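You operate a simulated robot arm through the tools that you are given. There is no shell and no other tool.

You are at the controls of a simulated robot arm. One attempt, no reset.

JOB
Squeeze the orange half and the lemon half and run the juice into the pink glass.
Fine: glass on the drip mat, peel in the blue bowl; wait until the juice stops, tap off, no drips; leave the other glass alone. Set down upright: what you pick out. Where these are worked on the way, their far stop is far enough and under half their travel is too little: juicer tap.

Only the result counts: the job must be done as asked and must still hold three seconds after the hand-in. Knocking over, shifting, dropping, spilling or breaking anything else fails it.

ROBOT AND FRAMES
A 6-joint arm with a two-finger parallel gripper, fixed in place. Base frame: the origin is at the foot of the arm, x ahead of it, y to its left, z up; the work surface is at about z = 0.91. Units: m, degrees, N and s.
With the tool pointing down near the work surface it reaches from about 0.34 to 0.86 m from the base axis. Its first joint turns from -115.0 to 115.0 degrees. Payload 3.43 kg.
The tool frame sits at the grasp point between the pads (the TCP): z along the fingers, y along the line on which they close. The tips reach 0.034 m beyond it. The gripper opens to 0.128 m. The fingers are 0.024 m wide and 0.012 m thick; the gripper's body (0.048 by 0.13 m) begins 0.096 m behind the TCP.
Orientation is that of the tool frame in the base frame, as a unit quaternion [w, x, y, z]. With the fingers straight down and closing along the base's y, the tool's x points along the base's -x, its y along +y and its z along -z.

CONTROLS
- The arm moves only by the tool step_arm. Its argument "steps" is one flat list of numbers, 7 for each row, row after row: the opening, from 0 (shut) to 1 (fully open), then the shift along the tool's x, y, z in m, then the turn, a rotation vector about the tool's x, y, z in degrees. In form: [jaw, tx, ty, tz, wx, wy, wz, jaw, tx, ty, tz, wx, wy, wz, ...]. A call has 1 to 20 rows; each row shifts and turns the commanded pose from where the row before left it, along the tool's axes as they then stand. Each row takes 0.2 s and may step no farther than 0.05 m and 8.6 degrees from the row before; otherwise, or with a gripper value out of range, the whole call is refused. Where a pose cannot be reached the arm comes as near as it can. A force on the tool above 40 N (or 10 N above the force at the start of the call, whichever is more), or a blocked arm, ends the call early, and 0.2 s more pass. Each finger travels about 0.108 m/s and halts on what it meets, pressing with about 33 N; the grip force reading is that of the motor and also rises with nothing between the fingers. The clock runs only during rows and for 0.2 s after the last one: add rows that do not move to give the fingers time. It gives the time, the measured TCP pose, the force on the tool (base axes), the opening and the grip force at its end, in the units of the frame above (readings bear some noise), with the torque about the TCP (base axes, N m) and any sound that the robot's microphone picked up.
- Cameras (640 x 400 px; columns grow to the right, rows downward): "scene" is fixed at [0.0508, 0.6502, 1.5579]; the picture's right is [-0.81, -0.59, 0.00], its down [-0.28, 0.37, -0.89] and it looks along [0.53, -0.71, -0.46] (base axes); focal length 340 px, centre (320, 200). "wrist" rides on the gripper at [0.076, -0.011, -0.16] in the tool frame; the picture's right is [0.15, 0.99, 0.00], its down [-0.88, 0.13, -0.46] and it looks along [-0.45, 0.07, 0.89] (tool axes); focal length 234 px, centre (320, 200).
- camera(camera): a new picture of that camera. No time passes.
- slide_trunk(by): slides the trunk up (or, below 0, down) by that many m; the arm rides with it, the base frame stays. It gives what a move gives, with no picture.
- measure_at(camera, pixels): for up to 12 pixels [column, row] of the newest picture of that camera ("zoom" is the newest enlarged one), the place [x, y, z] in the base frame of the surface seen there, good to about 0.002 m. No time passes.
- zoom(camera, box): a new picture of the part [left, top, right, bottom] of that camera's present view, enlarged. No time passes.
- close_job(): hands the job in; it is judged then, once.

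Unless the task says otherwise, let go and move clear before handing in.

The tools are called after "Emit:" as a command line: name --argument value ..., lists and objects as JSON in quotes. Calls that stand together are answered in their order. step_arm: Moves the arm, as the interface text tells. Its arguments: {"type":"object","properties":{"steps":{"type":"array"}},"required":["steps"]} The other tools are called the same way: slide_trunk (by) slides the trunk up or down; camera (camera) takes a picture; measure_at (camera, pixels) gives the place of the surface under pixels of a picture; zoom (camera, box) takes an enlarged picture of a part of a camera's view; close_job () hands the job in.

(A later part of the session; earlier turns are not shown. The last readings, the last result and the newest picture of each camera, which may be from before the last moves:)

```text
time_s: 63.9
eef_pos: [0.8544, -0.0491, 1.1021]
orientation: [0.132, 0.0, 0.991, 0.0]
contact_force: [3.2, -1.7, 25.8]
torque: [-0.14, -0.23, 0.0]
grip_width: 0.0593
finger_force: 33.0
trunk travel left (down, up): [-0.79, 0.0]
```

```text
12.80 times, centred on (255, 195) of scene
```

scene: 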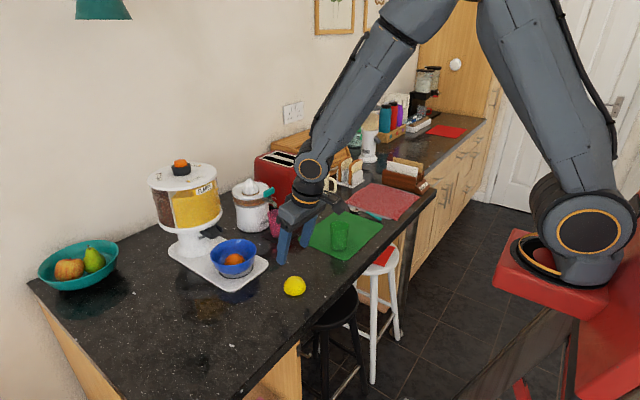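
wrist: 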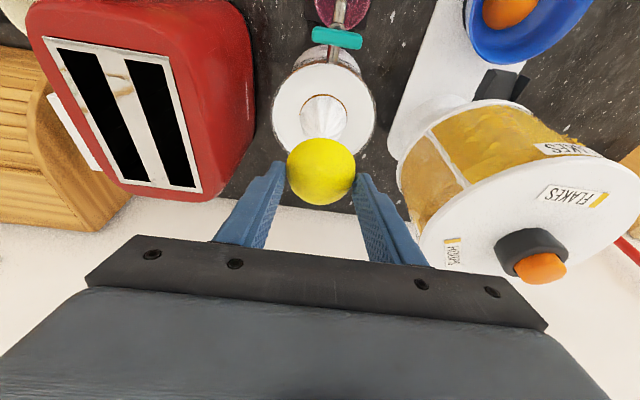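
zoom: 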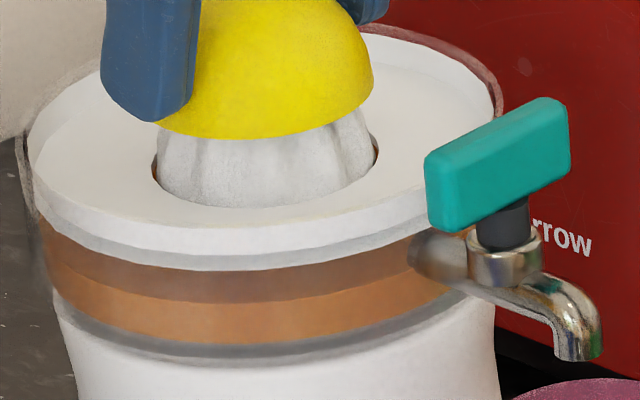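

The level rose further (boundary about row 300). I'll keep holding and watch until it stops changing.

Emit:
step_arm --steps '[0.3, 0, 0, 0, 0, 0, 0, 0.3, 0, 0, 0, 0, 0, 0, 0.3, 0, 0, 0, 0, 0, 0, 0.3, 0, 0, 0, 0, 0, 0, 0.3, 0, 0, 0, 0, 0, 0, 0.3, 0, 0, 0, 0, 0, 0, 0.3, 0, 0, 0, 0, 0, 0]'

Emit:
zoom --camera "scene" --box '[230, 180, 280, 210]'

```text
time_s: 65.5
eef_pos: [0.8519, -0.0486, 1.1009]
orientation: [0.13, 0.0, 0.991, 0.0]
contact_force: [3.2, -2.5, 28.4]
torque: [-0.13, -0.32, -0.02]
grip_width: 0.0593
finger_force: 32.9
trunk travel left (down, up): [-0.79, 0.0]
```

```text
12.80 times, centred on (255, 195) of scene
```

zoom: 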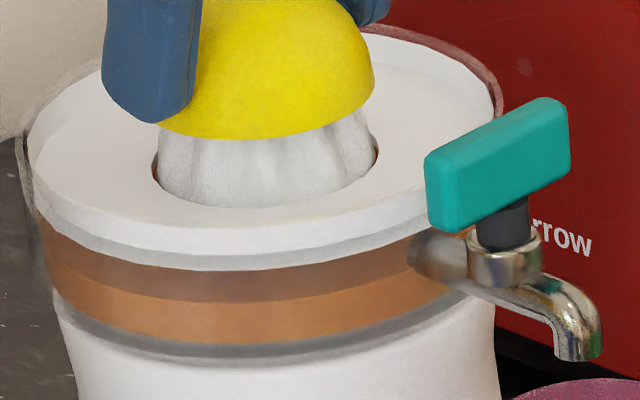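

The level looks steady. One more hold to be sure.

Emit:
step_arm --steps '[0.3, 0, 0, 0, 0, 0, 0, 0.3, 0, 0, 0, 0, 0, 0, 0.3, 0, 0, 0, 0, 0, 0, 0.3, 0, 0, 0, 0, 0, 0, 0.3, 0, 0, 0, 0, 0, 0, 0.3, 0, 0, 0, 0, 0, 0, 0.3, 0, 0, 0, 0, 0, 0, 0.3, 0, 0, 0, 0, 0, 0]'

Emit:
zoom --camera "scene" --box '[230, 180, 280, 210]'

```text
time_s: 67.2
eef_pos: [0.8523, -0.0493, 1.1009]
orientation: [0.131, 0.0, 0.991, 0.0]
contact_force: [2.9, -3.3, 27.5]
torque: [-0.15, -0.27, -0.05]
grip_width: 0.0593
finger_force: 33.1
trunk travel left (down, up): [-0.79, 0.0]
```

```text
12.80 times, centred on (255, 195) of scene
```

zoom: 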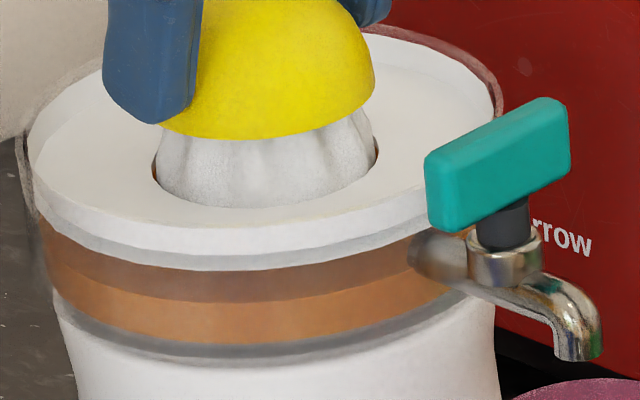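

The level has stopped rising, so the lemon is done. I'll lift it off and pause above the tray.

Emit:
step_arm --steps '[0.3, -0.0026, 0, -0.0097, 0, 0, 0, 0.3, -0.0052, 0, -0.0193, 0, 0, 0, 0.3, -0.0078, 0, -0.029, 0, 0, 0, 0.3, 0, 0, 0, 0, 0, 0, 0.3, 0, 0, 0, 0, 0, 0, 0.3, 0, 0, 0, 0, 0, 0]'

Emit:
zoom --camera "scene" --box '[200, 140, 300, 220]'

```text
time_s: 68.7
eef_pos: [0.8541, -0.0486, 1.159]
orientation: [0.131, -0.001, 0.991, 0.001]
contact_force: [0.4, 0.6, -0.2]
torque: [-0.01, -0.02, -0.01]
grip_width: 0.059
finger_force: 33.1
trunk travel left (down, up): [-0.79, 0.0]
```

```text
5.00 times, centred on (250, 180) of scene
```

zoom: 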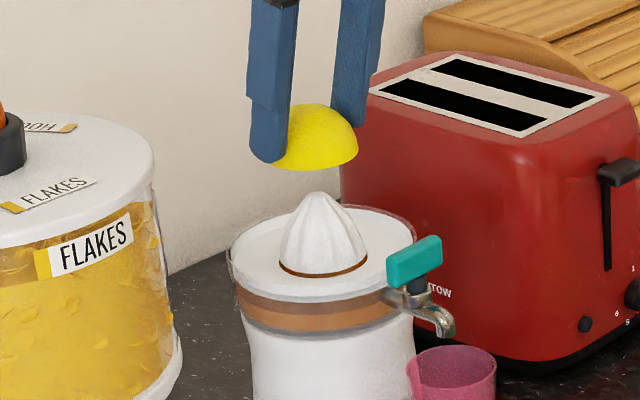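

The lemon is off the cone with no drips visible. I'll follow the same path back and across to a hover over the bowl.

Emit:
step_arm --steps '[0.3, 0.0393, 0, -0.0209, 0, 0, 0, 0.3, 0.0393, 0, -0.0209, 0, 0, 0, 0.3, 0.0393, 0, -0.0209, 0, 0, 0, 0.3, 0, 0.0418, 0, 0, 0, 0, 0.3, 0, 0.0418, 0, 0, 0, 0, 0.3, 0, 0.0418, 0, 0, 0, 0, 0.3, 0, 0.0418, 0, 0, 0, 0, 0.3, 0, 0.0418, 0, 0, 0, 0, 0.3, 0, 0, 0, 0, 0, 0]'

Emit:
camera --camera "wrist"

Emit:
zoom --camera "wrist" --box '[260, 20, 400, 140]'

```text
time_s: 70.7
eef_pos: [0.7234, 0.1612, 1.1893]
orientation: [0.13, 0.0, 0.991, 0.0]
contact_force: [-0.1, 0.3, 0.0]
torque: [-0.02, 0.0, -0.02]
grip_width: 0.0594
finger_force: 33.5
trunk travel left (down, up): [-0.79, 0.0]
```

```text
taken
```

wrist: 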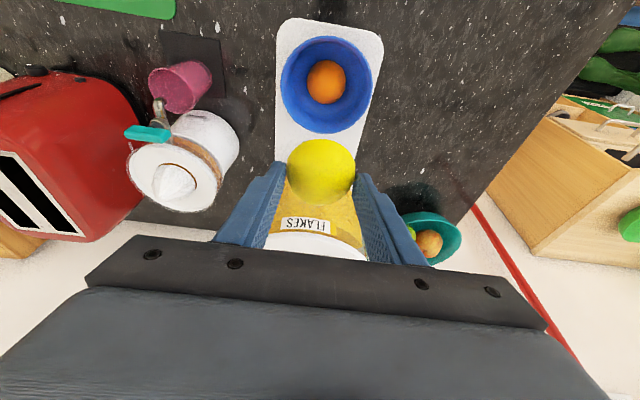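

```text
3.33 times, centred on (330, 80) of wrist
```

zoom: 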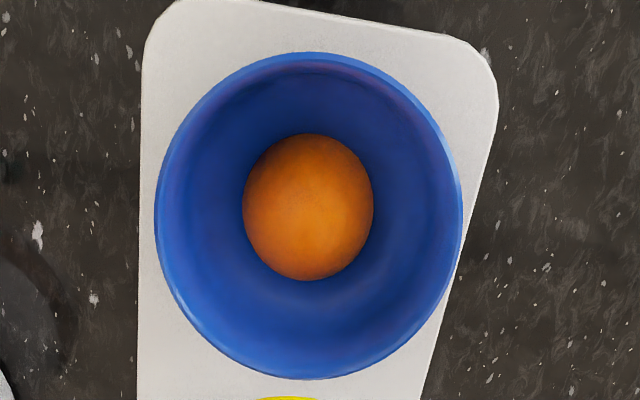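

The orange peel lies flat at the centre of the bowl. I'll measure it and the rim to choose where the lemon goes.

Emit:
measure_at --camera "zoom" --pixels '[[308, 135], [308, 278], [244, 205], [372, 205], [308, 205], [308, 240], [160, 215], [458, 215], [308, 56], [308, 375], [308, 330], [400, 330]]'

```text
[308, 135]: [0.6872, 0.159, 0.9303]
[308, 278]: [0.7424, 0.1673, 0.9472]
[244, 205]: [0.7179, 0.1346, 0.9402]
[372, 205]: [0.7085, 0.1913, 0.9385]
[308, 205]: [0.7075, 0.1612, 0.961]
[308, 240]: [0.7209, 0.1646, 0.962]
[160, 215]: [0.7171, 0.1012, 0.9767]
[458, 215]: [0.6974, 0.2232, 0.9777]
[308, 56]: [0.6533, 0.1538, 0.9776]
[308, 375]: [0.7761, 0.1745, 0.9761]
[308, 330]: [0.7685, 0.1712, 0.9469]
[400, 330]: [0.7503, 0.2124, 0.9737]
```

The orange sits at (0.717, 0.163) with its top at 0.962. The lemon's hollow should cap it, so I'll lower the lemon centred on it to z ≈ 1.005.

Emit:
step_arm --steps '[0.3, 0.01505, 0.00045, 0.0437, 0, 0, 0, 0.3, 0.01505, 0.00045, 0.0437, 0, 0, 0, 0.3, 0.01505, 0.00045, 0.0437, 0, 0, 0, 0.3, 0.01505, 0.00045, 0.0437, 0, 0, 0, 0.3, 0, 0, 0, 0, 0, 0]'

Emit:
zoom --camera "wrist" --box '[220, 80, 420, 250]'

Emit:
zoom --camera "scene" --box '[180, 200, 300, 290]'

```text
time_s: 71.8
eef_pos: [0.7118, 0.1629, 1.0049]
orientation: [0.13, 0.0, 0.992, 0.0]
contact_force: [0.1, 0.7, -0.3]
torque: [-0.01, 0.01, -0.02]
grip_width: 0.0589
finger_force: 33.0
trunk travel left (down, up): [-0.79, 0.0]
```

```text
2.35 times, centred on (320, 165) of wrist
```

zoom: 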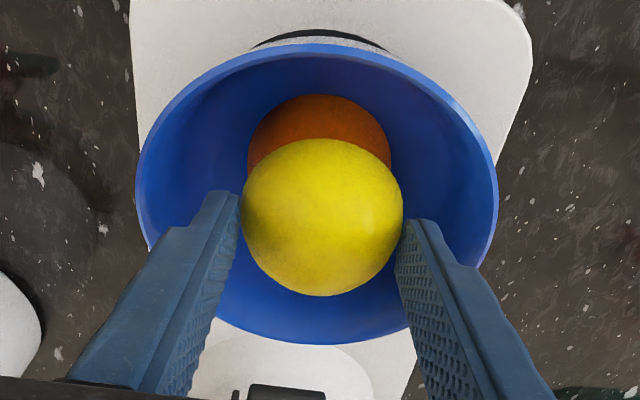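

```text
4.44 times, centred on (240, 245) of scene
```

zoom: 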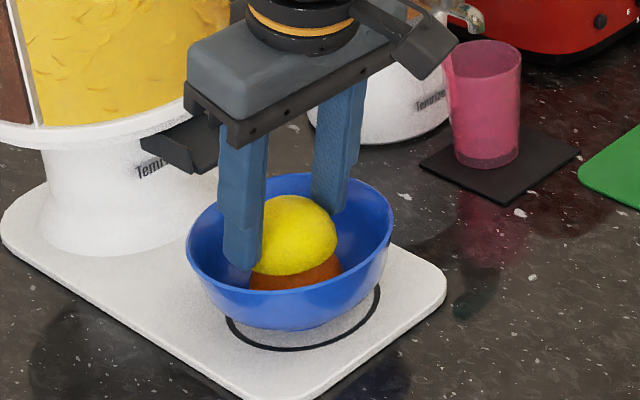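

The lemon is over the orange peel and still free. I'll lower in 3 mm steps, checking for force.

Emit:
step_arm --steps '[0.3, 0.0008, 0, 0.0029, 0, 0, 0, 0.3, 0.0008, 0, 0.0029, 0, 0, 0, 0.3, 0.0008, 0, 0.0029, 0, 0, 0, 0.3, 0, 0, 0, 0, 0, 0]'

```text
time_s: 72.8
eef_pos: [0.7107, 0.162, 0.9968]
orientation: [0.131, 0.0, 0.991, 0.0]
contact_force: [0.3, -0.3, -0.2]
torque: [0.0, 0.07, -0.03]
grip_width: 0.0592
finger_force: 33.1
trunk travel left (down, up): [-0.79, 0.0]
```

Emit:
step_arm --steps '[0.3, 0.0008, 0, 0.0029, 0, 0, 0, 0.3, 0.0006, 0, 0.0024, 0, 0, 0, 0.3, 0, 0, 0, 0, 0, 0]'

Emit:
zoom --camera "scene" --box '[180, 200, 300, 290]'

```text
time_s: 73.7
eef_pos: [0.7115, 0.163, 0.9906]
orientation: [0.132, 0.0, 0.991, 0.0]
contact_force: [-0.5, -1.7, 9.2]
torque: [-0.31, 0.12, 0.01]
grip_width: 0.0589
finger_force: 32.9
trunk travel left (down, up): [-0.79, 0.0]
```

```text
4.44 times, centred on (240, 245) of scene
```

zoom: 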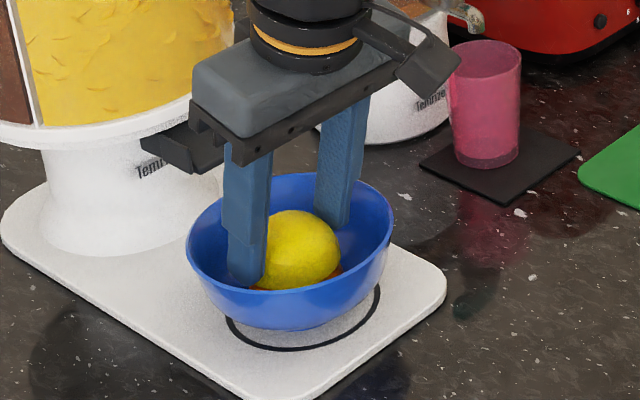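

The torque (-0.31 N m with 9 N) shows the -y fingertip is touching the bowl wall. I'll back up 3 mm, shift +1 mm in y, then open a few millimetres.

Emit:
step_arm --steps '[0.3, -0.0008, 0.0008, -0.0029, 0, 0, 0, 0.3, 0, 0, 0, 0, 0, 0]'

```text
time_s: 74.2
eef_pos: [0.7097, 0.1633, 0.9925]
orientation: [0.13, 0.001, 0.992, 0.0]
contact_force: [-1.1, 0.1, -1.4]
torque: [0.03, 0.0, -0.02]
grip_width: 0.059
finger_force: 33.0
trunk travel left (down, up): [-0.79, 0.0]
```

The contact is gone. I'll release gradually.

Emit:
step_arm --steps '[0.48, 0, 0, 0, 0, 0, 0, 0.49, 0, 0, 0, 0, 0, 0, 0.5, 0, 0, 0, 0, 0, 0, 0.5, 0, 0, 0, 0, 0, 0]'

Emit:
zoom --camera "wrist" --box '[220, 80, 420, 250]'

Emit:
zoom --camera "scene" --box '[180, 200, 300, 290]'

```text
time_s: 75.2
eef_pos: [0.7124, 0.1643, 0.9936]
orientation: [0.131, 0.0, 0.991, 0.0]
contact_force: [0.1, 0.4, 0.4]
torque: [0.01, 0.01, -0.03]
grip_width: 0.0641
finger_force: 0.1
trunk travel left (down, up): [-0.79, 0.0]
```

```text
2.35 times, centred on (320, 165) of wrist
```

zoom: 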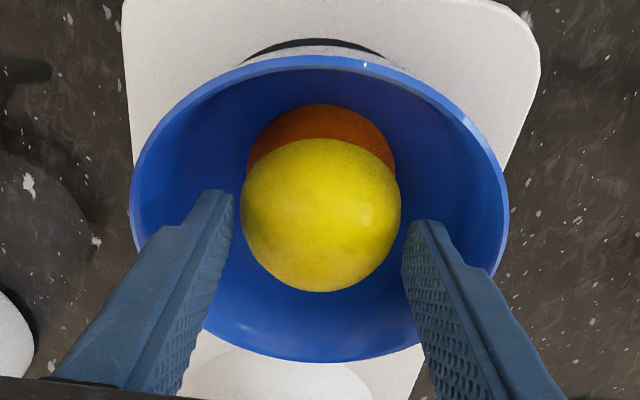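

```text
4.44 times, centred on (240, 245) of scene
```

zoom: 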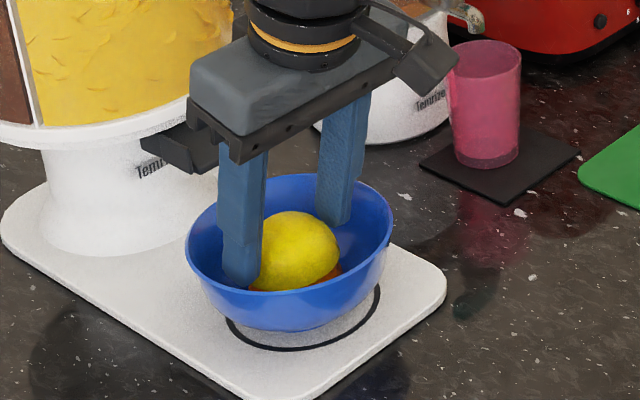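

The lemon is free of the fingers and resting on the orange. I'll lift straight up slowly and check that it stays in the bowl.

Emit:
step_arm --steps '[0.5, -0.0026, 0, -0.0097, 0, 0, 0, 0.5, -0.0052, 0, -0.0193, 0, 0, 0, 0.5, -0.0078, 0, -0.029, 0, 0, 0, 0.5, -0.0078, 0, -0.029, 0, 0, 0, 0.5, 0, 0, 0, 0, 0, 0]'

Emit:
camera --camera "wrist"

Emit:
zoom --camera "scene" --box '[180, 200, 300, 290]'

```text
time_s: 76.5
eef_pos: [0.709, 0.162, 1.0841]
orientation: [0.131, 0.0, 0.991, 0.0]
contact_force: [0.1, -0.7, -0.5]
torque: [0.01, 0.01, -0.02]
grip_width: 0.0637
finger_force: 0.1
trunk travel left (down, up): [-0.79, 0.0]
```

```text
taken
```

wrist: 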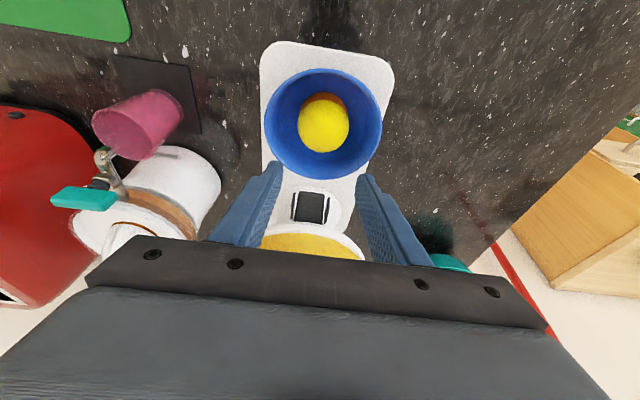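

```text
4.44 times, centred on (240, 245) of scene
```

zoom: 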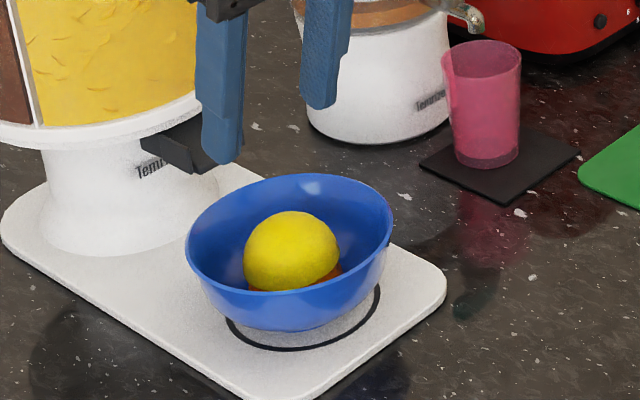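

Both peels are settled in the bowl. Next is the tap: I'll rise, move above the lever, and bring the tool to vertical to inspect it.

Emit:
step_arm --steps '[0.5, -0.0104, 0, -0.0386, 0, 0, 0, 0.5, -0.0104, 0, -0.0386, 0, 0, 0, 0.5, -0.0104, 0, -0.0386, 0, 0, 0, 0.5, 0, -0.042, 0, 0, 0, 0, 0.5, 0, -0.042, 0, 0, 0, 0, 0.5, 0, -0.042, 0, 0, 0, 0, 0.5, 0, -0.042, 0, 0, 0, 0, 0.5, 0, -0.042, 0, 0, 0, 0, 0.5, 0, 0, 0, 0, 7.6, 0, 0.5, 0, 0, 0, 0, 7.4, 0, 0.5, -0.03, 0, 0, 0, 0, 0, 0.5, -0.03, 0, 0, 0, 0, 0, 0.5, 0, 0, 0, 0, 0, 0]'

Emit:
camera --camera "wrist"

Emit:
camera --camera "scene"

```text
time_s: 79.2
eef_pos: [0.7729, -0.0465, 1.2024]
orientation: [-0.001, -0.001, 1.0, 0.0]
contact_force: [0.7, -0.2, -0.1]
torque: [-0.01, 0.01, -0.04]
grip_width: 0.0642
finger_force: 0.0
trunk travel left (down, up): [-0.79, 0.0]
```

```text
taken
```

wrist: 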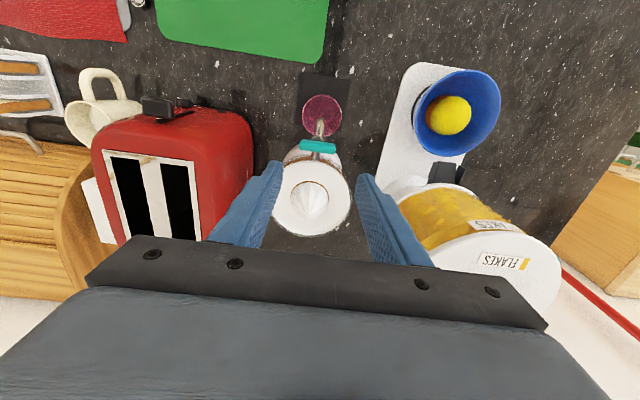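

```text
taken
```

scene: 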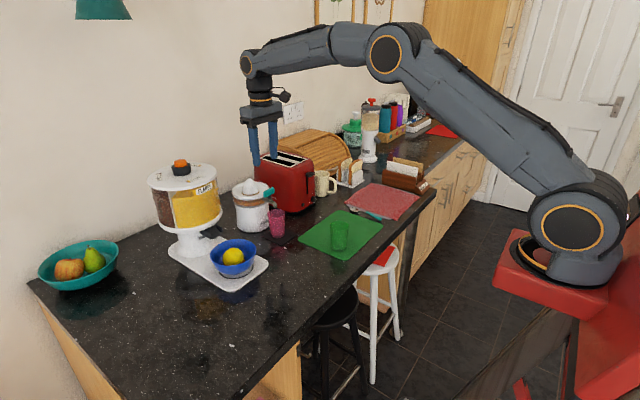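

The tool is vertical above the tap at (0.773, -0.047, 1.202). I'll zoom in on the lever from above and measure it.

Emit:
zoom --camera "wrist" --box '[280, 85, 360, 165]'

```text
5.00 times, centred on (320, 125) of wrist
```

zoom: 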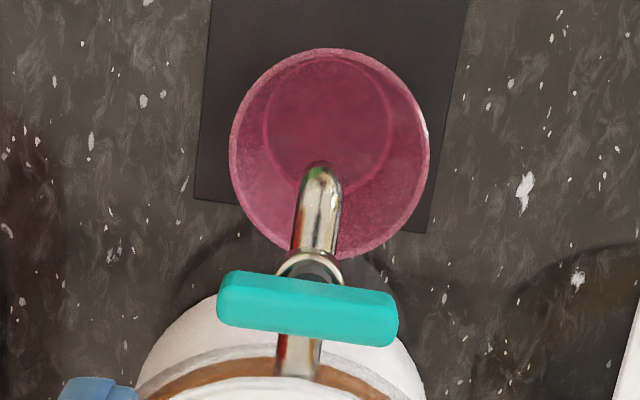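

Emit:
measure_at --camera "zoom" --pixels '[[222, 290], [395, 318], [310, 290], [310, 320], [310, 280], [308, 330], [240, 300], [380, 315], [320, 170], [318, 215], [230, 150], [428, 150]]'

Emit:
zoom --camera "scene" --box '[255, 180, 295, 210]'

```text
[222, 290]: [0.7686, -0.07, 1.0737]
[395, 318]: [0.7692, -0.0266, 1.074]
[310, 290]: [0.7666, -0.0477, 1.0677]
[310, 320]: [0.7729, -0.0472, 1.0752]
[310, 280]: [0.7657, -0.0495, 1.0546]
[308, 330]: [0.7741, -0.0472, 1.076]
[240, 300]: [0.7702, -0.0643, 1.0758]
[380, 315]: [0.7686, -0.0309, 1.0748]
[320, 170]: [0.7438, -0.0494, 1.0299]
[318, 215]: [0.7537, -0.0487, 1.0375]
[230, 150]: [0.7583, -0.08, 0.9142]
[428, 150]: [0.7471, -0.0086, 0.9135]
```

```text
13.33 times, centred on (275, 195) of scene
```

zoom: 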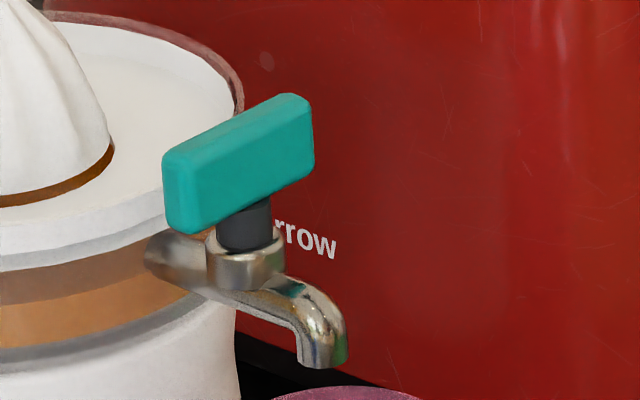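

The lever spans y -0.0705 to -0.026, centred on (0.772, -0.048), with its top at 1.077. I'll descend with open fingers either side of its ends, tips stopping at 1.060 above the rim.

Emit:
step_arm --steps '[0.5, 0.0005, -0.0008, 0.036, 0, 0, 0, 0.5, 0.0005, -0.0007, 0.036, 0, 0, 0, 0.5, 0, 0, 0.026, 0, 0, 0, 0.5, 0, 0, 0.01, 0, 0, 0, 0.5, 0, 0, 0, 0, 0, 0]'

Emit:
camera --camera "wrist"

Emit:
zoom --camera "scene" --box '[230, 160, 310, 220]'

```text
time_s: 80.5
eef_pos: [0.7705, -0.0496, 1.0947]
orientation: [0.0, -0.001, 1.0, -0.001]
contact_force: [-0.8, -0.6, 0.2]
torque: [0.03, -0.03, 0.0]
grip_width: 0.0637
finger_force: 0.0
trunk travel left (down, up): [-0.79, 0.0]
```

```text
taken
```

wrist: 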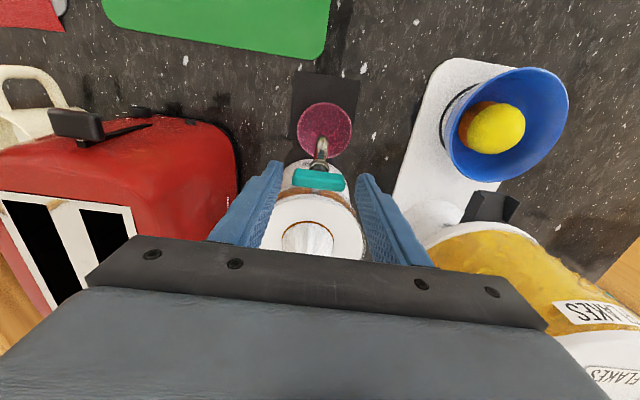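

```text
6.67 times, centred on (270, 190) of scene
```

zoom: 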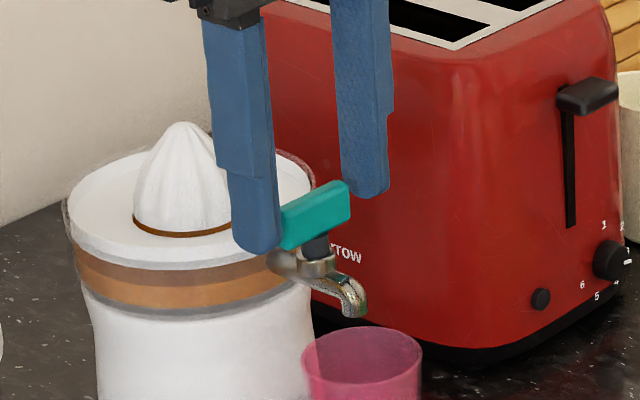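

The fingers straddle the lever's ends. I'll close on it and read the width.

Emit:
step_arm --steps '[0.5, -0.001, 0.001, 0, 0, 0, 0, 0.4, 0, 0, 0, 0, 0, 0, 0.28, 0, 0, 0, 0, 0, 0, 0.28, 0, 0, 0, 0, 0, 0, 0.28, 0, 0, 0, 0, 0, 0]'

Emit:
zoom --camera "scene" --box '[230, 160, 310, 220]'

Emit:
zoom --camera "wrist" --box '[260, 90, 380, 230]'

```text
time_s: 81.7
eef_pos: [0.7721, -0.049, 1.0959]
orientation: [-0.001, 0.001, 1.0, 0.0]
contact_force: [-0.1, -11.4, 0.3]
torque: [-0.57, 0.11, 0.01]
grip_width: 0.0461
finger_force: 44.8
trunk travel left (down, up): [-0.79, 0.0]
```

```text
6.67 times, centred on (270, 190) of scene
```

zoom: 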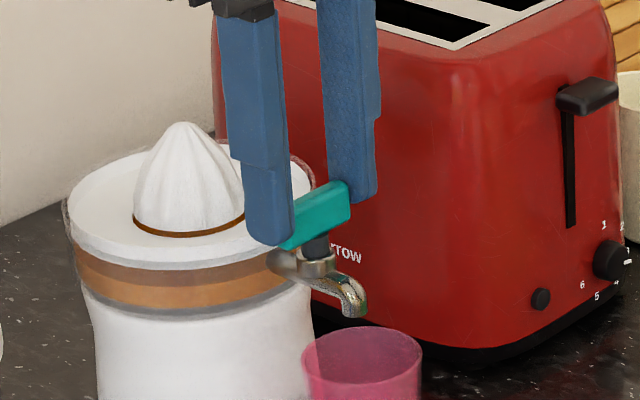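

```text
2.86 times, centred on (320, 160) of wrist
```

zoom: 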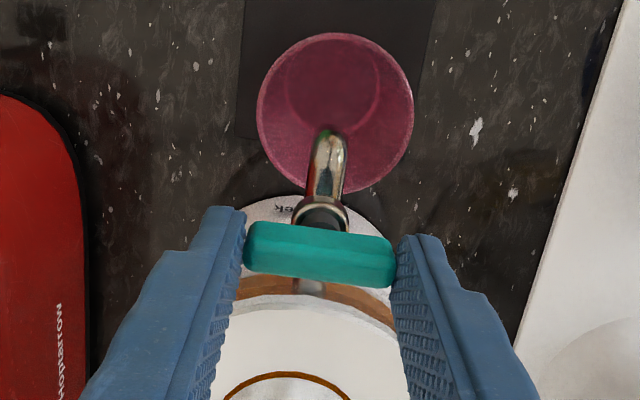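

The lever is gripped, with an 11 N sideways load because I'm about 1 mm too far +y. I'll correct that and then test a small turn of 6° to learn which way the tap moves.

Emit:
step_arm --steps '[0.28, 0, -0.0012, 0, 0, 0, 0, 0.28, 0, 0, 0, 0, 0, 0, 0.28, 0, 0, 0, 0, 0, 0]'

Emit:
step_arm --steps '[0.28, 0, 0, 0, 0, 0, 6, 0.28, 0, 0, 0, 0, 0, 0]'

Emit:
zoom --camera "wrist" --box '[260, 90, 380, 230]'

```text
time_s: 82.5
eef_pos: [0.771, -0.0503, 1.0947]
orientation: [-0.001, 0.0, 1.0, 0.001]
contact_force: [0.9, -11.1, -1.7]
torque: [-0.9, -0.26, 0.01]
grip_width: 0.0457
finger_force: 44.9
trunk travel left (down, up): [-0.79, 0.0]
```

```text
time_s: 83.0
eef_pos: [0.772, -0.0501, 1.0966]
orientation: [0.0, 0.051, 0.999, 0.0]
contact_force: [4.7, -11.3, -0.5]
torque: [-0.45, -0.39, 1.21]
grip_width: 0.0465
finger_force: 44.8
trunk travel left (down, up): [-0.79, 0.0]
```

```text
2.86 times, centred on (320, 160) of wrist
```

zoom: 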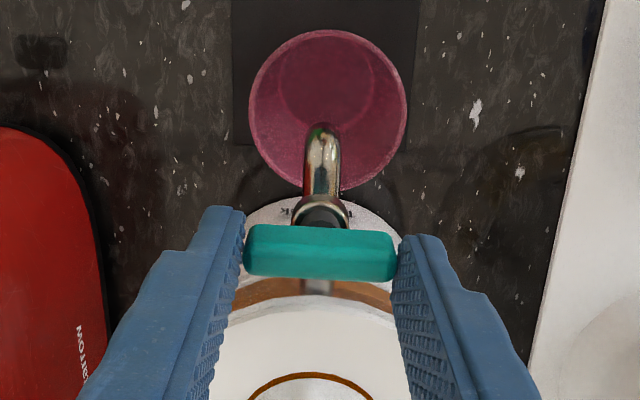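

The torque jumped to 1.2 N m and the lever stayed put in the picture, so this direction is the closed stop. I'll turn back and test the other way.

Emit:
step_arm --steps '[0.28, 0, 0, 0, 0, 0, -6, 0.28, 0, 0, 0, 0, 0, 0]'

Emit:
step_arm --steps '[0.28, 0, 0, 0, 0, 0, -6, 0.28, 0, 0, 0, 0, 0, 0]'

Emit:
zoom --camera "wrist" --box '[260, 90, 380, 230]'

Emit:
zoom --camera "scene" --box '[230, 160, 310, 220]'

```text
time_s: 83.7
eef_pos: [0.7721, -0.05, 1.0954]
orientation: [0.0, 0.0, 1.0, 0.0]
contact_force: [5.0, -11.4, -2.5]
torque: [-0.15, -1.05, 0.0]
grip_width: 0.0465
finger_force: 45.1
trunk travel left (down, up): [-0.79, 0.0]
```

```text
time_s: 84.2
eef_pos: [0.7719, -0.0492, 1.0952]
orientation: [0.0, -0.053, 0.999, 0.0]
contact_force: [5.5, -11.8, -2.2]
torque: [0.01, -0.85, 0.0]
grip_width: 0.0465
finger_force: 44.6
trunk travel left (down, up): [-0.79, 0.0]
```

```text
2.86 times, centred on (320, 160) of wrist
```

zoom: 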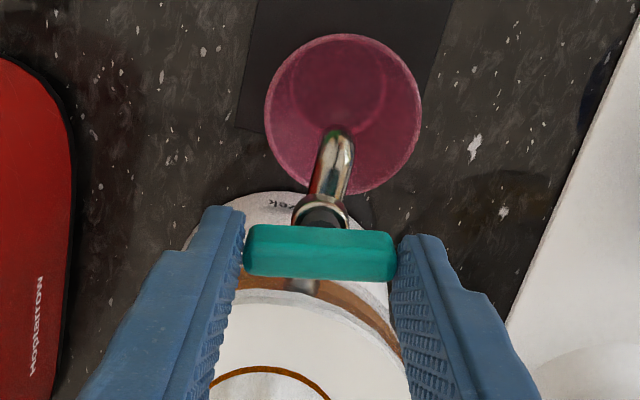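

```text
6.67 times, centred on (270, 190) of scene
```

zoom: 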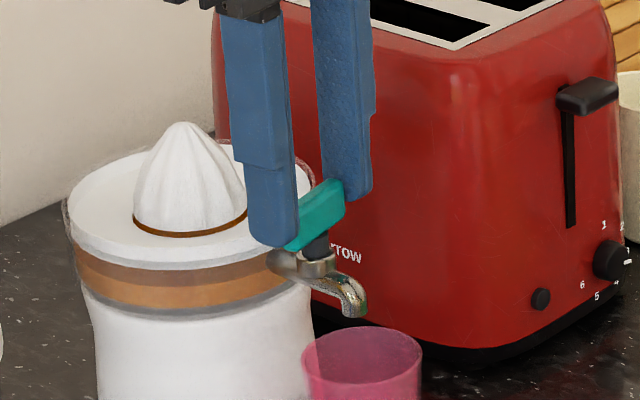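

Now the lever follows the gripper with zero torque, so turning -wz opens it. I'll keep turning in steps toward the far stop.

Emit:
step_arm --steps '[0.28, 0, 0, 0, 0, 0, -8, 0.28, 0, 0, 0, 0, 0, -8, 0.28, 0, 0, 0, 0, 0, -8, 0.28, 0, 0, 0, 0, 0, -8, 0.28, 0, 0, 0, 0, 0, 0]'

Emit:
zoom --camera "scene" --box '[230, 160, 310, 220]'

Emit:
zoom --camera "wrist" --box '[260, 90, 380, 230]'

```text
time_s: 85.5
eef_pos: [0.7723, -0.0499, 1.0951]
orientation: [0.0, -0.326, 0.945, 0.001]
contact_force: [8.7, -10.8, -0.8]
torque: [-0.59, -0.07, -0.01]
grip_width: 0.0465
finger_force: 45.4
trunk travel left (down, up): [-0.79, 0.0]
```

```text
6.67 times, centred on (270, 190) of scene
```

zoom: 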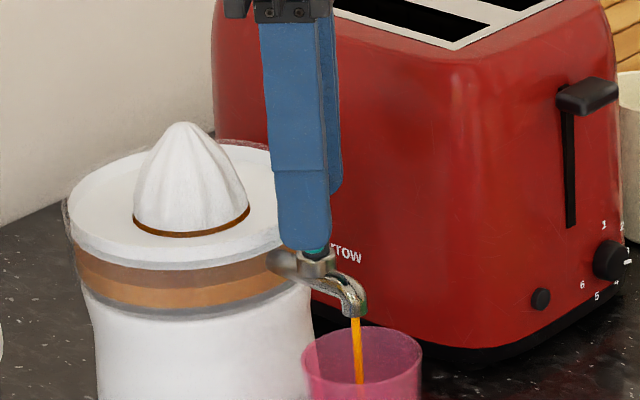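

```text
2.86 times, centred on (320, 160) of wrist
```

zoom: 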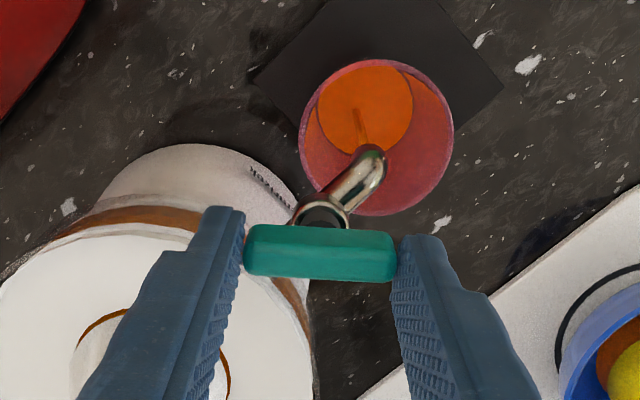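

Juice is running into the glass. I'll continue turning to the far stop.

Emit:
step_arm --steps '[0.28, 0, 0, 0, 0, 0, -8, 0.28, 0, 0, 0, 0, 0, -8, 0.28, 0, 0, 0, 0, 0, -8, 0.28, 0, 0, 0, 0, 0, -8, 0.28, 0, 0, 0, 0, 0, 0]'

Emit:
zoom --camera "scene" --box '[230, 160, 310, 220]'

Emit:
zoom --camera "wrist" --box '[260, 90, 380, 230]'

```text
time_s: 86.7
eef_pos: [0.772, -0.0492, 1.0943]
orientation: [0.001, -0.574, 0.819, 0.0]
contact_force: [6.0, -17.6, 0.2]
torque: [-0.07, -0.14, -0.01]
grip_width: 0.0465
finger_force: 45.2
trunk travel left (down, up): [-0.79, 0.0]
```

```text
6.67 times, centred on (270, 190) of scene
```

zoom: 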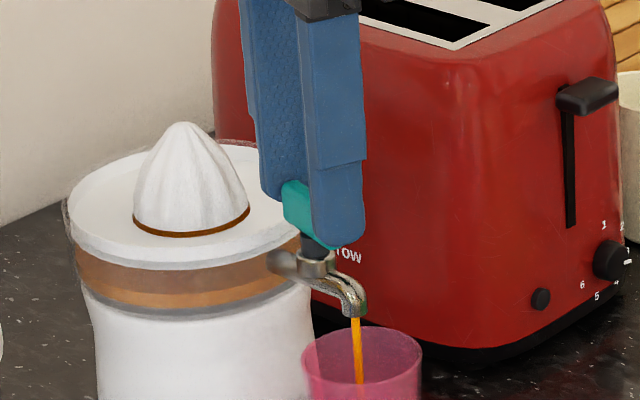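

```text
2.86 times, centred on (320, 160) of wrist
```

zoom: 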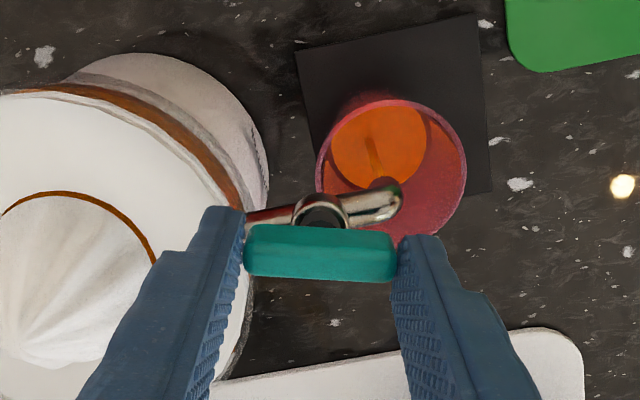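

Flow is steady with the lever about 76° round. I'll turn a little further with a small side-load correction, then wait for the reservoir to drain.

Emit:
step_arm --steps '[0.28, 0.0008, -0.0006, 0, 0, 0, -5, 0.28, 0, 0, 0, 0, 0, -5, 0.28, 0, 0, 0, 0, 0, 0, 0.28, 0, 0, 0, 0, 0, 0, 0.28, 0, 0, 0, 0, 0, 0]'

Emit:
zoom --camera "scene" --box '[230, 160, 310, 220]'

```text
time_s: 87.8
eef_pos: [0.7717, -0.0496, 1.095]
orientation: [0.0, -0.643, 0.766, 0.0]
contact_force: [4.2, -8.5, -0.9]
torque: [-0.85, 0.06, 0.05]
grip_width: 0.0465
finger_force: 45.0
trunk travel left (down, up): [-0.79, 0.0]
```

```text
6.67 times, centred on (270, 190) of scene
```

zoom: 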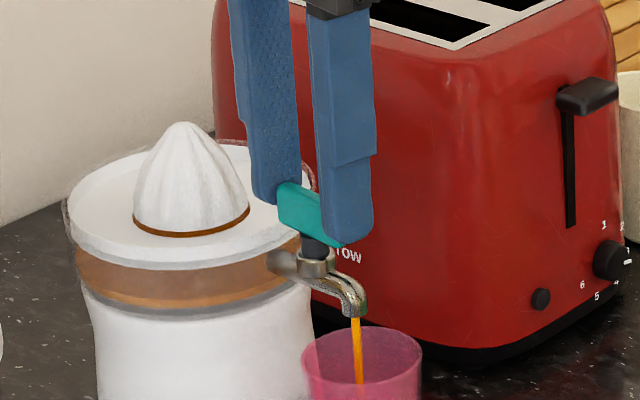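

The tap is about fully open and juice is streaming. I'll wait, then check the stream and level.

Emit:
step_arm --steps '[0.28, 0, 0, 0, 0, 0, 0, 0.28, 0, 0, 0, 0, 0, 0, 0.28, 0, 0, 0, 0, 0, 0, 0.28, 0, 0, 0, 0, 0, 0, 0.28, 0, 0, 0, 0, 0, 0, 0.28, 0, 0, 0, 0, 0, 0, 0.28, 0, 0, 0, 0, 0, 0, 0.28, 0, 0, 0, 0, 0, 0, 0.28, 0, 0, 0, 0, 0, 0, 0.28, 0, 0, 0, 0, 0, 0]'

Emit:
zoom --camera "scene" --box '[230, 160, 310, 220]'

Emit:
zoom --camera "scene" --box '[240, 190, 310, 245]'

```text
time_s: 90.0
eef_pos: [0.7727, -0.0496, 1.0941]
orientation: [0.0, -0.643, 0.766, 0.0]
contact_force: [1.9, -4.8, -3.0]
torque: [0.12, -0.06, 0.02]
grip_width: 0.0467
finger_force: 45.3
trunk travel left (down, up): [-0.79, 0.0]
```

```text
6.67 times, centred on (270, 190) of scene
```

zoom: 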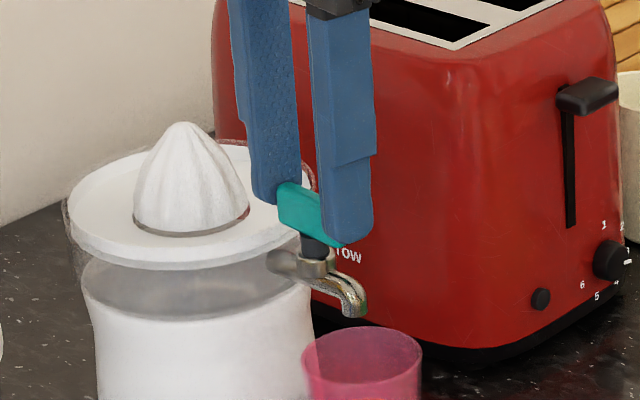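

```text
7.27 times, centred on (275, 218) of scene
```

zoom: 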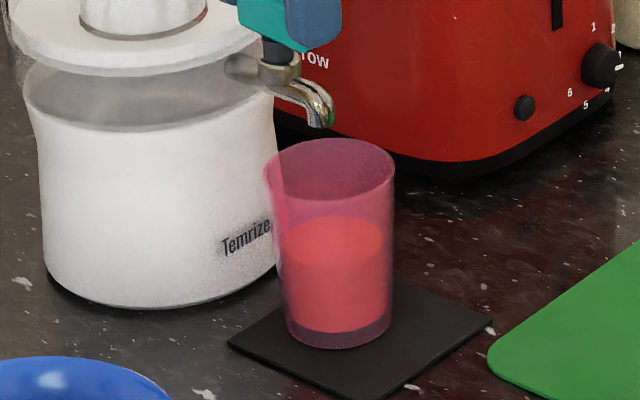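

The reservoir is clear, the stream has stopped and the glass is over half full. I'll wait two more seconds for any last drips.

Emit:
step_arm --steps '[0.28, 0, 0, 0, 0, 0, 0, 0.28, 0, 0, 0, 0, 0, 0, 0.28, 0, 0, 0, 0, 0, 0, 0.28, 0, 0, 0, 0, 0, 0, 0.28, 0, 0, 0, 0, 0, 0, 0.28, 0, 0, 0, 0, 0, 0, 0.28, 0, 0, 0, 0, 0, 0, 0.28, 0, 0, 0, 0, 0, 0, 0.28, 0, 0, 0, 0, 0, 0, 0.28, 0, 0, 0, 0, 0, 0]'

Emit:
zoom --camera "scene" --box '[255, 185, 305, 225]'

Emit:
zoom --camera "wrist" --box '[260, 90, 380, 230]'

```text
time_s: 92.2
eef_pos: [0.7717, -0.0497, 1.0955]
orientation: [0.0, -0.643, 0.766, 0.001]
contact_force: [2.3, -2.8, -3.6]
torque: [-0.08, -0.06, 0.0]
grip_width: 0.0464
finger_force: 44.8
trunk travel left (down, up): [-0.79, 0.0]
```

```text
10.00 times, centred on (280, 205) of scene
```

zoom: 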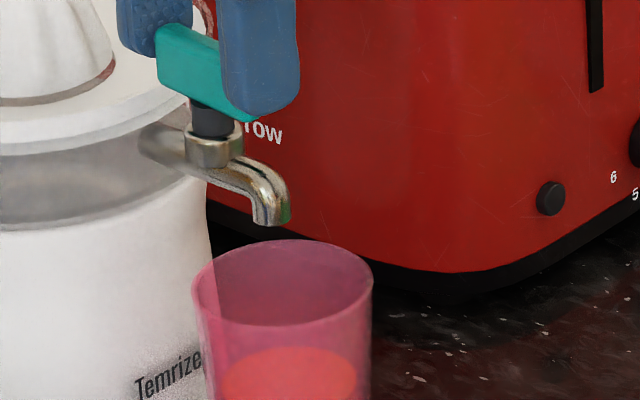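

```text
2.86 times, centred on (320, 160) of wrist
```

zoom: 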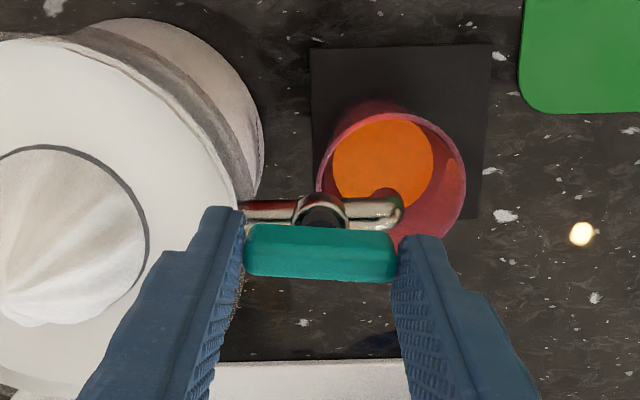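

No drips remain and the stream has ended. I'll turn the lever back toward closed: 80° first, then the last few degrees gently.

Emit:
step_arm --steps '[0.28, 0, 0, 0, 0, 0, 8, 0.28, 0, 0, 0, 0, 0, 8, 0.28, 0, 0, 0, 0, 0, 8, 0.28, 0, 0, 0, 0, 0, 8, 0.28, 0, 0, 0, 0, 0, 8, 0.28, 0, 0, 0, 0, 0, 8, 0.28, 0, 0, 0, 0, 0, 8, 0.28, 0, 0, 0, 0, 0, 8, 0.28, 0, 0, 0, 0, 0, 8, 0.28, 0, 0, 0, 0, 0, 0]'

Emit:
zoom --camera "wrist" --box '[260, 90, 380, 230]'

Emit:
zoom --camera "scene" --box '[230, 160, 310, 220]'

```text
time_s: 94.5
eef_pos: [0.773, -0.05, 1.0959]
orientation: [0.0, -0.069, 0.998, 0.001]
contact_force: [-0.1, -3.6, -1.6]
torque: [-0.1, 0.15, -0.02]
grip_width: 0.0465
finger_force: 45.2
trunk travel left (down, up): [-0.79, 0.0]
```

```text
2.86 times, centred on (320, 160) of wrist
```

zoom: 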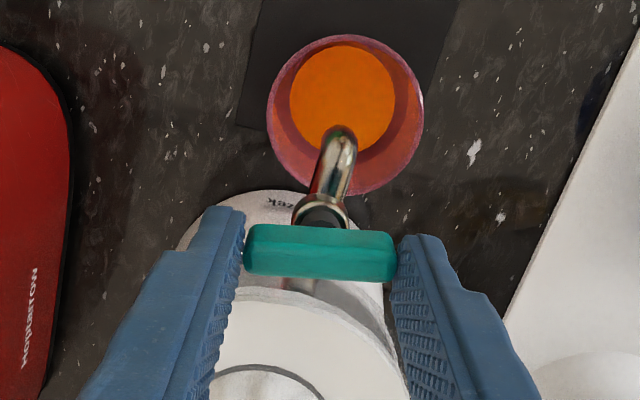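

```text
6.67 times, centred on (270, 190) of scene
```

zoom: 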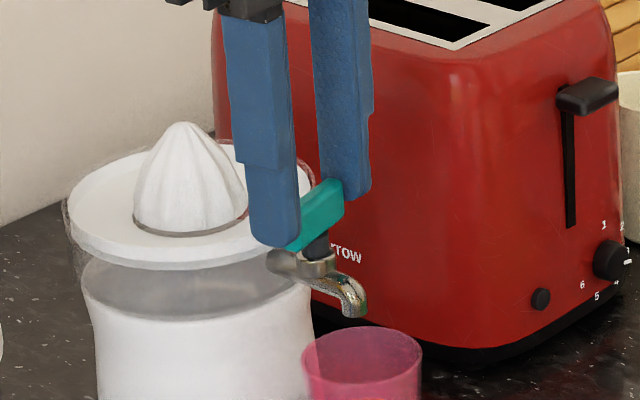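

The gripper is at -8° with about 14° of lever travel left. I'll turn +14° and look for the stop torque.

Emit:
step_arm --steps '[0.28, 0, 0, 0, 0, 0, 6, 0.28, 0, 0, 0, 0, 0, 5, 0.28, 0, 0, 0, 0, 0, 3, 0.28, 0, 0, 0, 0, 0, 0]'

Emit:
zoom --camera "wrist" --box '[260, 90, 380, 230]'

```text
time_s: 95.5
eef_pos: [0.7716, -0.0496, 1.095]
orientation: [0.0, 0.052, 0.999, 0.001]
contact_force: [2.2, -4.4, -3.9]
torque: [-0.28, -0.14, 1.22]
grip_width: 0.0465
finger_force: 44.4
trunk travel left (down, up): [-0.79, 0.0]
```

```text
2.86 times, centred on (320, 160) of wrist
```

zoom: 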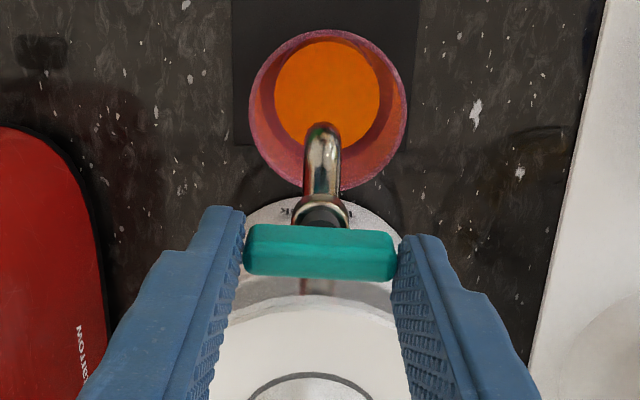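

The torque is 1.22 N m at the same angle as the closed stop I found earlier, so the tap is fully off. I'll open the fingers without turning, then rise straight up.

Emit:
step_arm --steps '[0.4, 0, 0, 0, 0, 0, 0, 0.5, 0, 0, 0, 0, 0, 0, 0.5, 0, 0, 0, 0, 0, 0, 0.5, 0, 0, 0, 0, 0, 0]'

Emit:
zoom --camera "wrist" --box '[260, 90, 380, 230]'

```text
time_s: 96.5
eef_pos: [0.7724, -0.0493, 1.0956]
orientation: [0.0, 0.052, 0.999, 0.0]
contact_force: [-0.7, 0.0, -0.9]
torque: [0.0, 0.0, 0.01]
grip_width: 0.0641
finger_force: 0.0
trunk travel left (down, up): [-0.79, 0.0]
```

```text
2.86 times, centred on (320, 160) of wrist
```

zoom: 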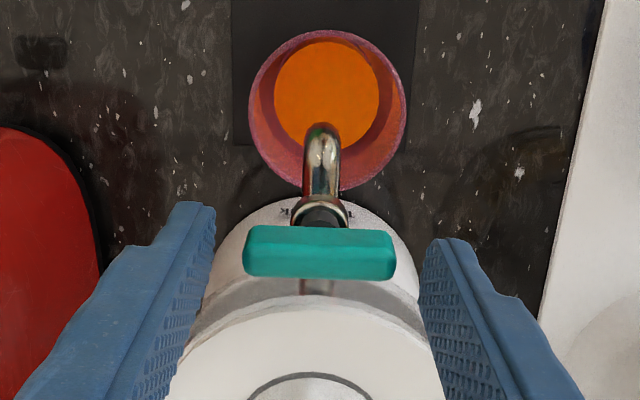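

The fingers are clear of the lever with no residual force. I'll rise straight up, then back away from the work area.

Emit:
step_arm --steps '[0.5, 0, 0, -0.03, 0, 0, 0, 0.5, 0, 0, -0.04, 0, 0, 0, 0.5, 0, 0, -0.04, 0, 0, 0, 0.5, 0, 0, -0.04, 0, 0, 0, 0.5, 0, 0, -0.04, 0, 0, 0, 0.5, 0.04, 0, -0.01, 0, 0, 0, 0.5, 0.04, 0, -0.01, 0, 0, 0, 0.5, 0.04, 0, 0, 0, 0, 0, 0.5, 0, 0, 0, 0, 0, 0]'

Emit:
camera --camera "scene"

Emit:
zoom --camera "scene" --box '[200, 160, 360, 290]'

Emit:
camera --camera "wrist"

```text
time_s: 98.5
eef_pos: [0.6517, -0.0389, 1.3055]
orientation: [0.0, 0.052, 0.999, 0.001]
contact_force: [-0.1, 0.2, 0.2]
torque: [0.01, -0.01, -0.02]
grip_width: 0.0639
finger_force: 0.0
trunk travel left (down, up): [-0.79, 0.0]
```

```text
taken
```

scene: 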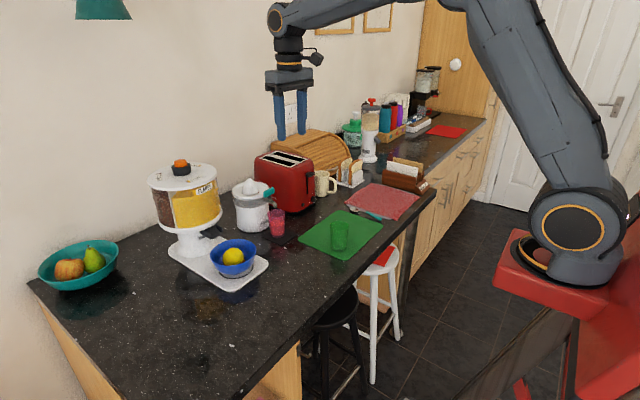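

```text
3.08 times, centred on (280, 225) of scene
```

zoom: 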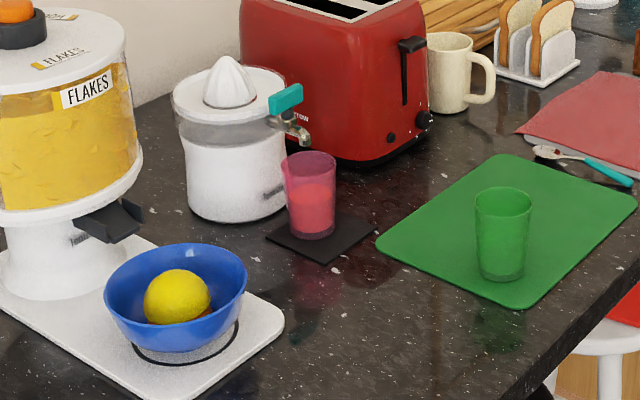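

```text
taken
```

wrist: 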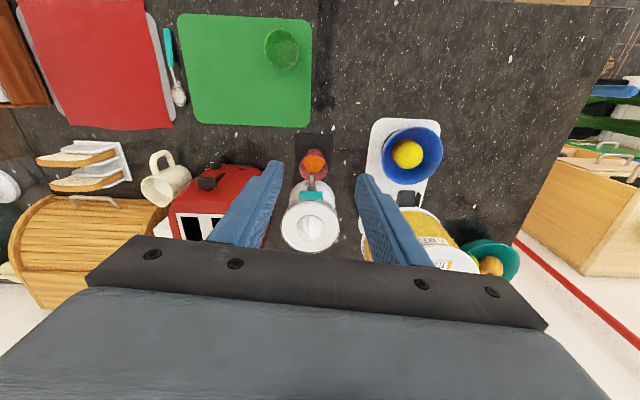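

Everything looks in place. I'll do a close check of the tap, spout, glass and bowl before handing in.

Emit:
zoom --camera "scene" --box '[245, 180, 305, 240]'

Emit:
zoom --camera "wrist" --box '[270, 110, 460, 260]'

Emit:
zoom --camera "wrist" --box '[285, 125, 345, 215]'

```text
6.67 times, centred on (275, 210) of scene
```

zoom: 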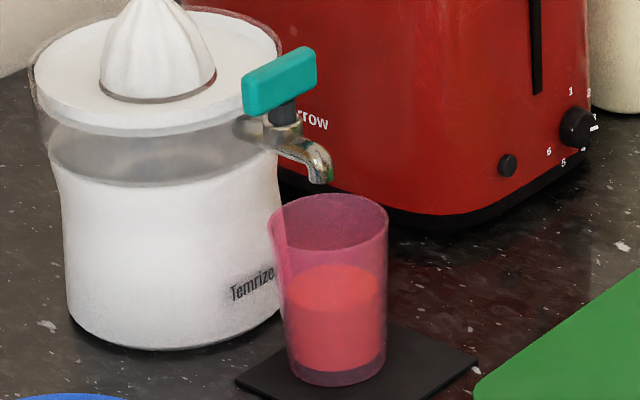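

```text
2.67 times, centred on (365, 185) of wrist
```

zoom: 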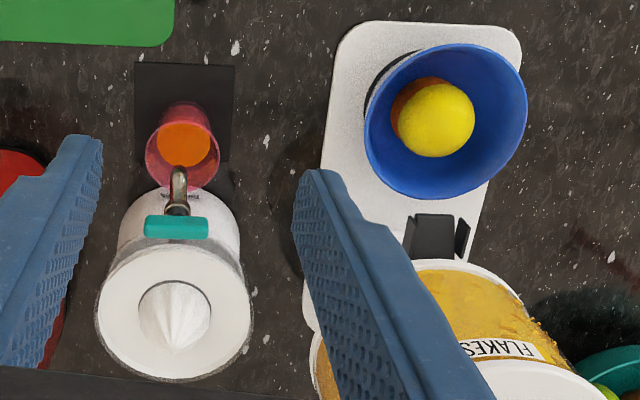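

```text
4.44 times, centred on (315, 170) of wrist
```

zoom: 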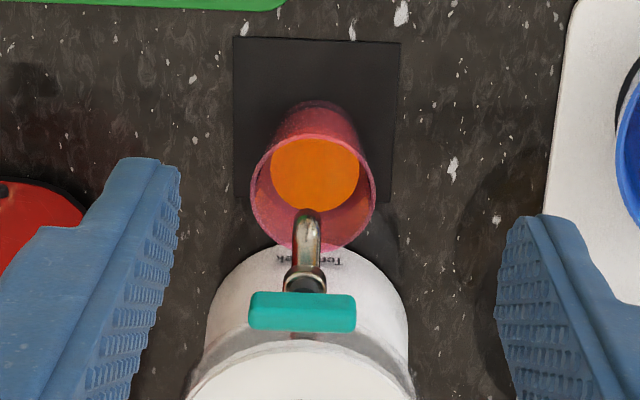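

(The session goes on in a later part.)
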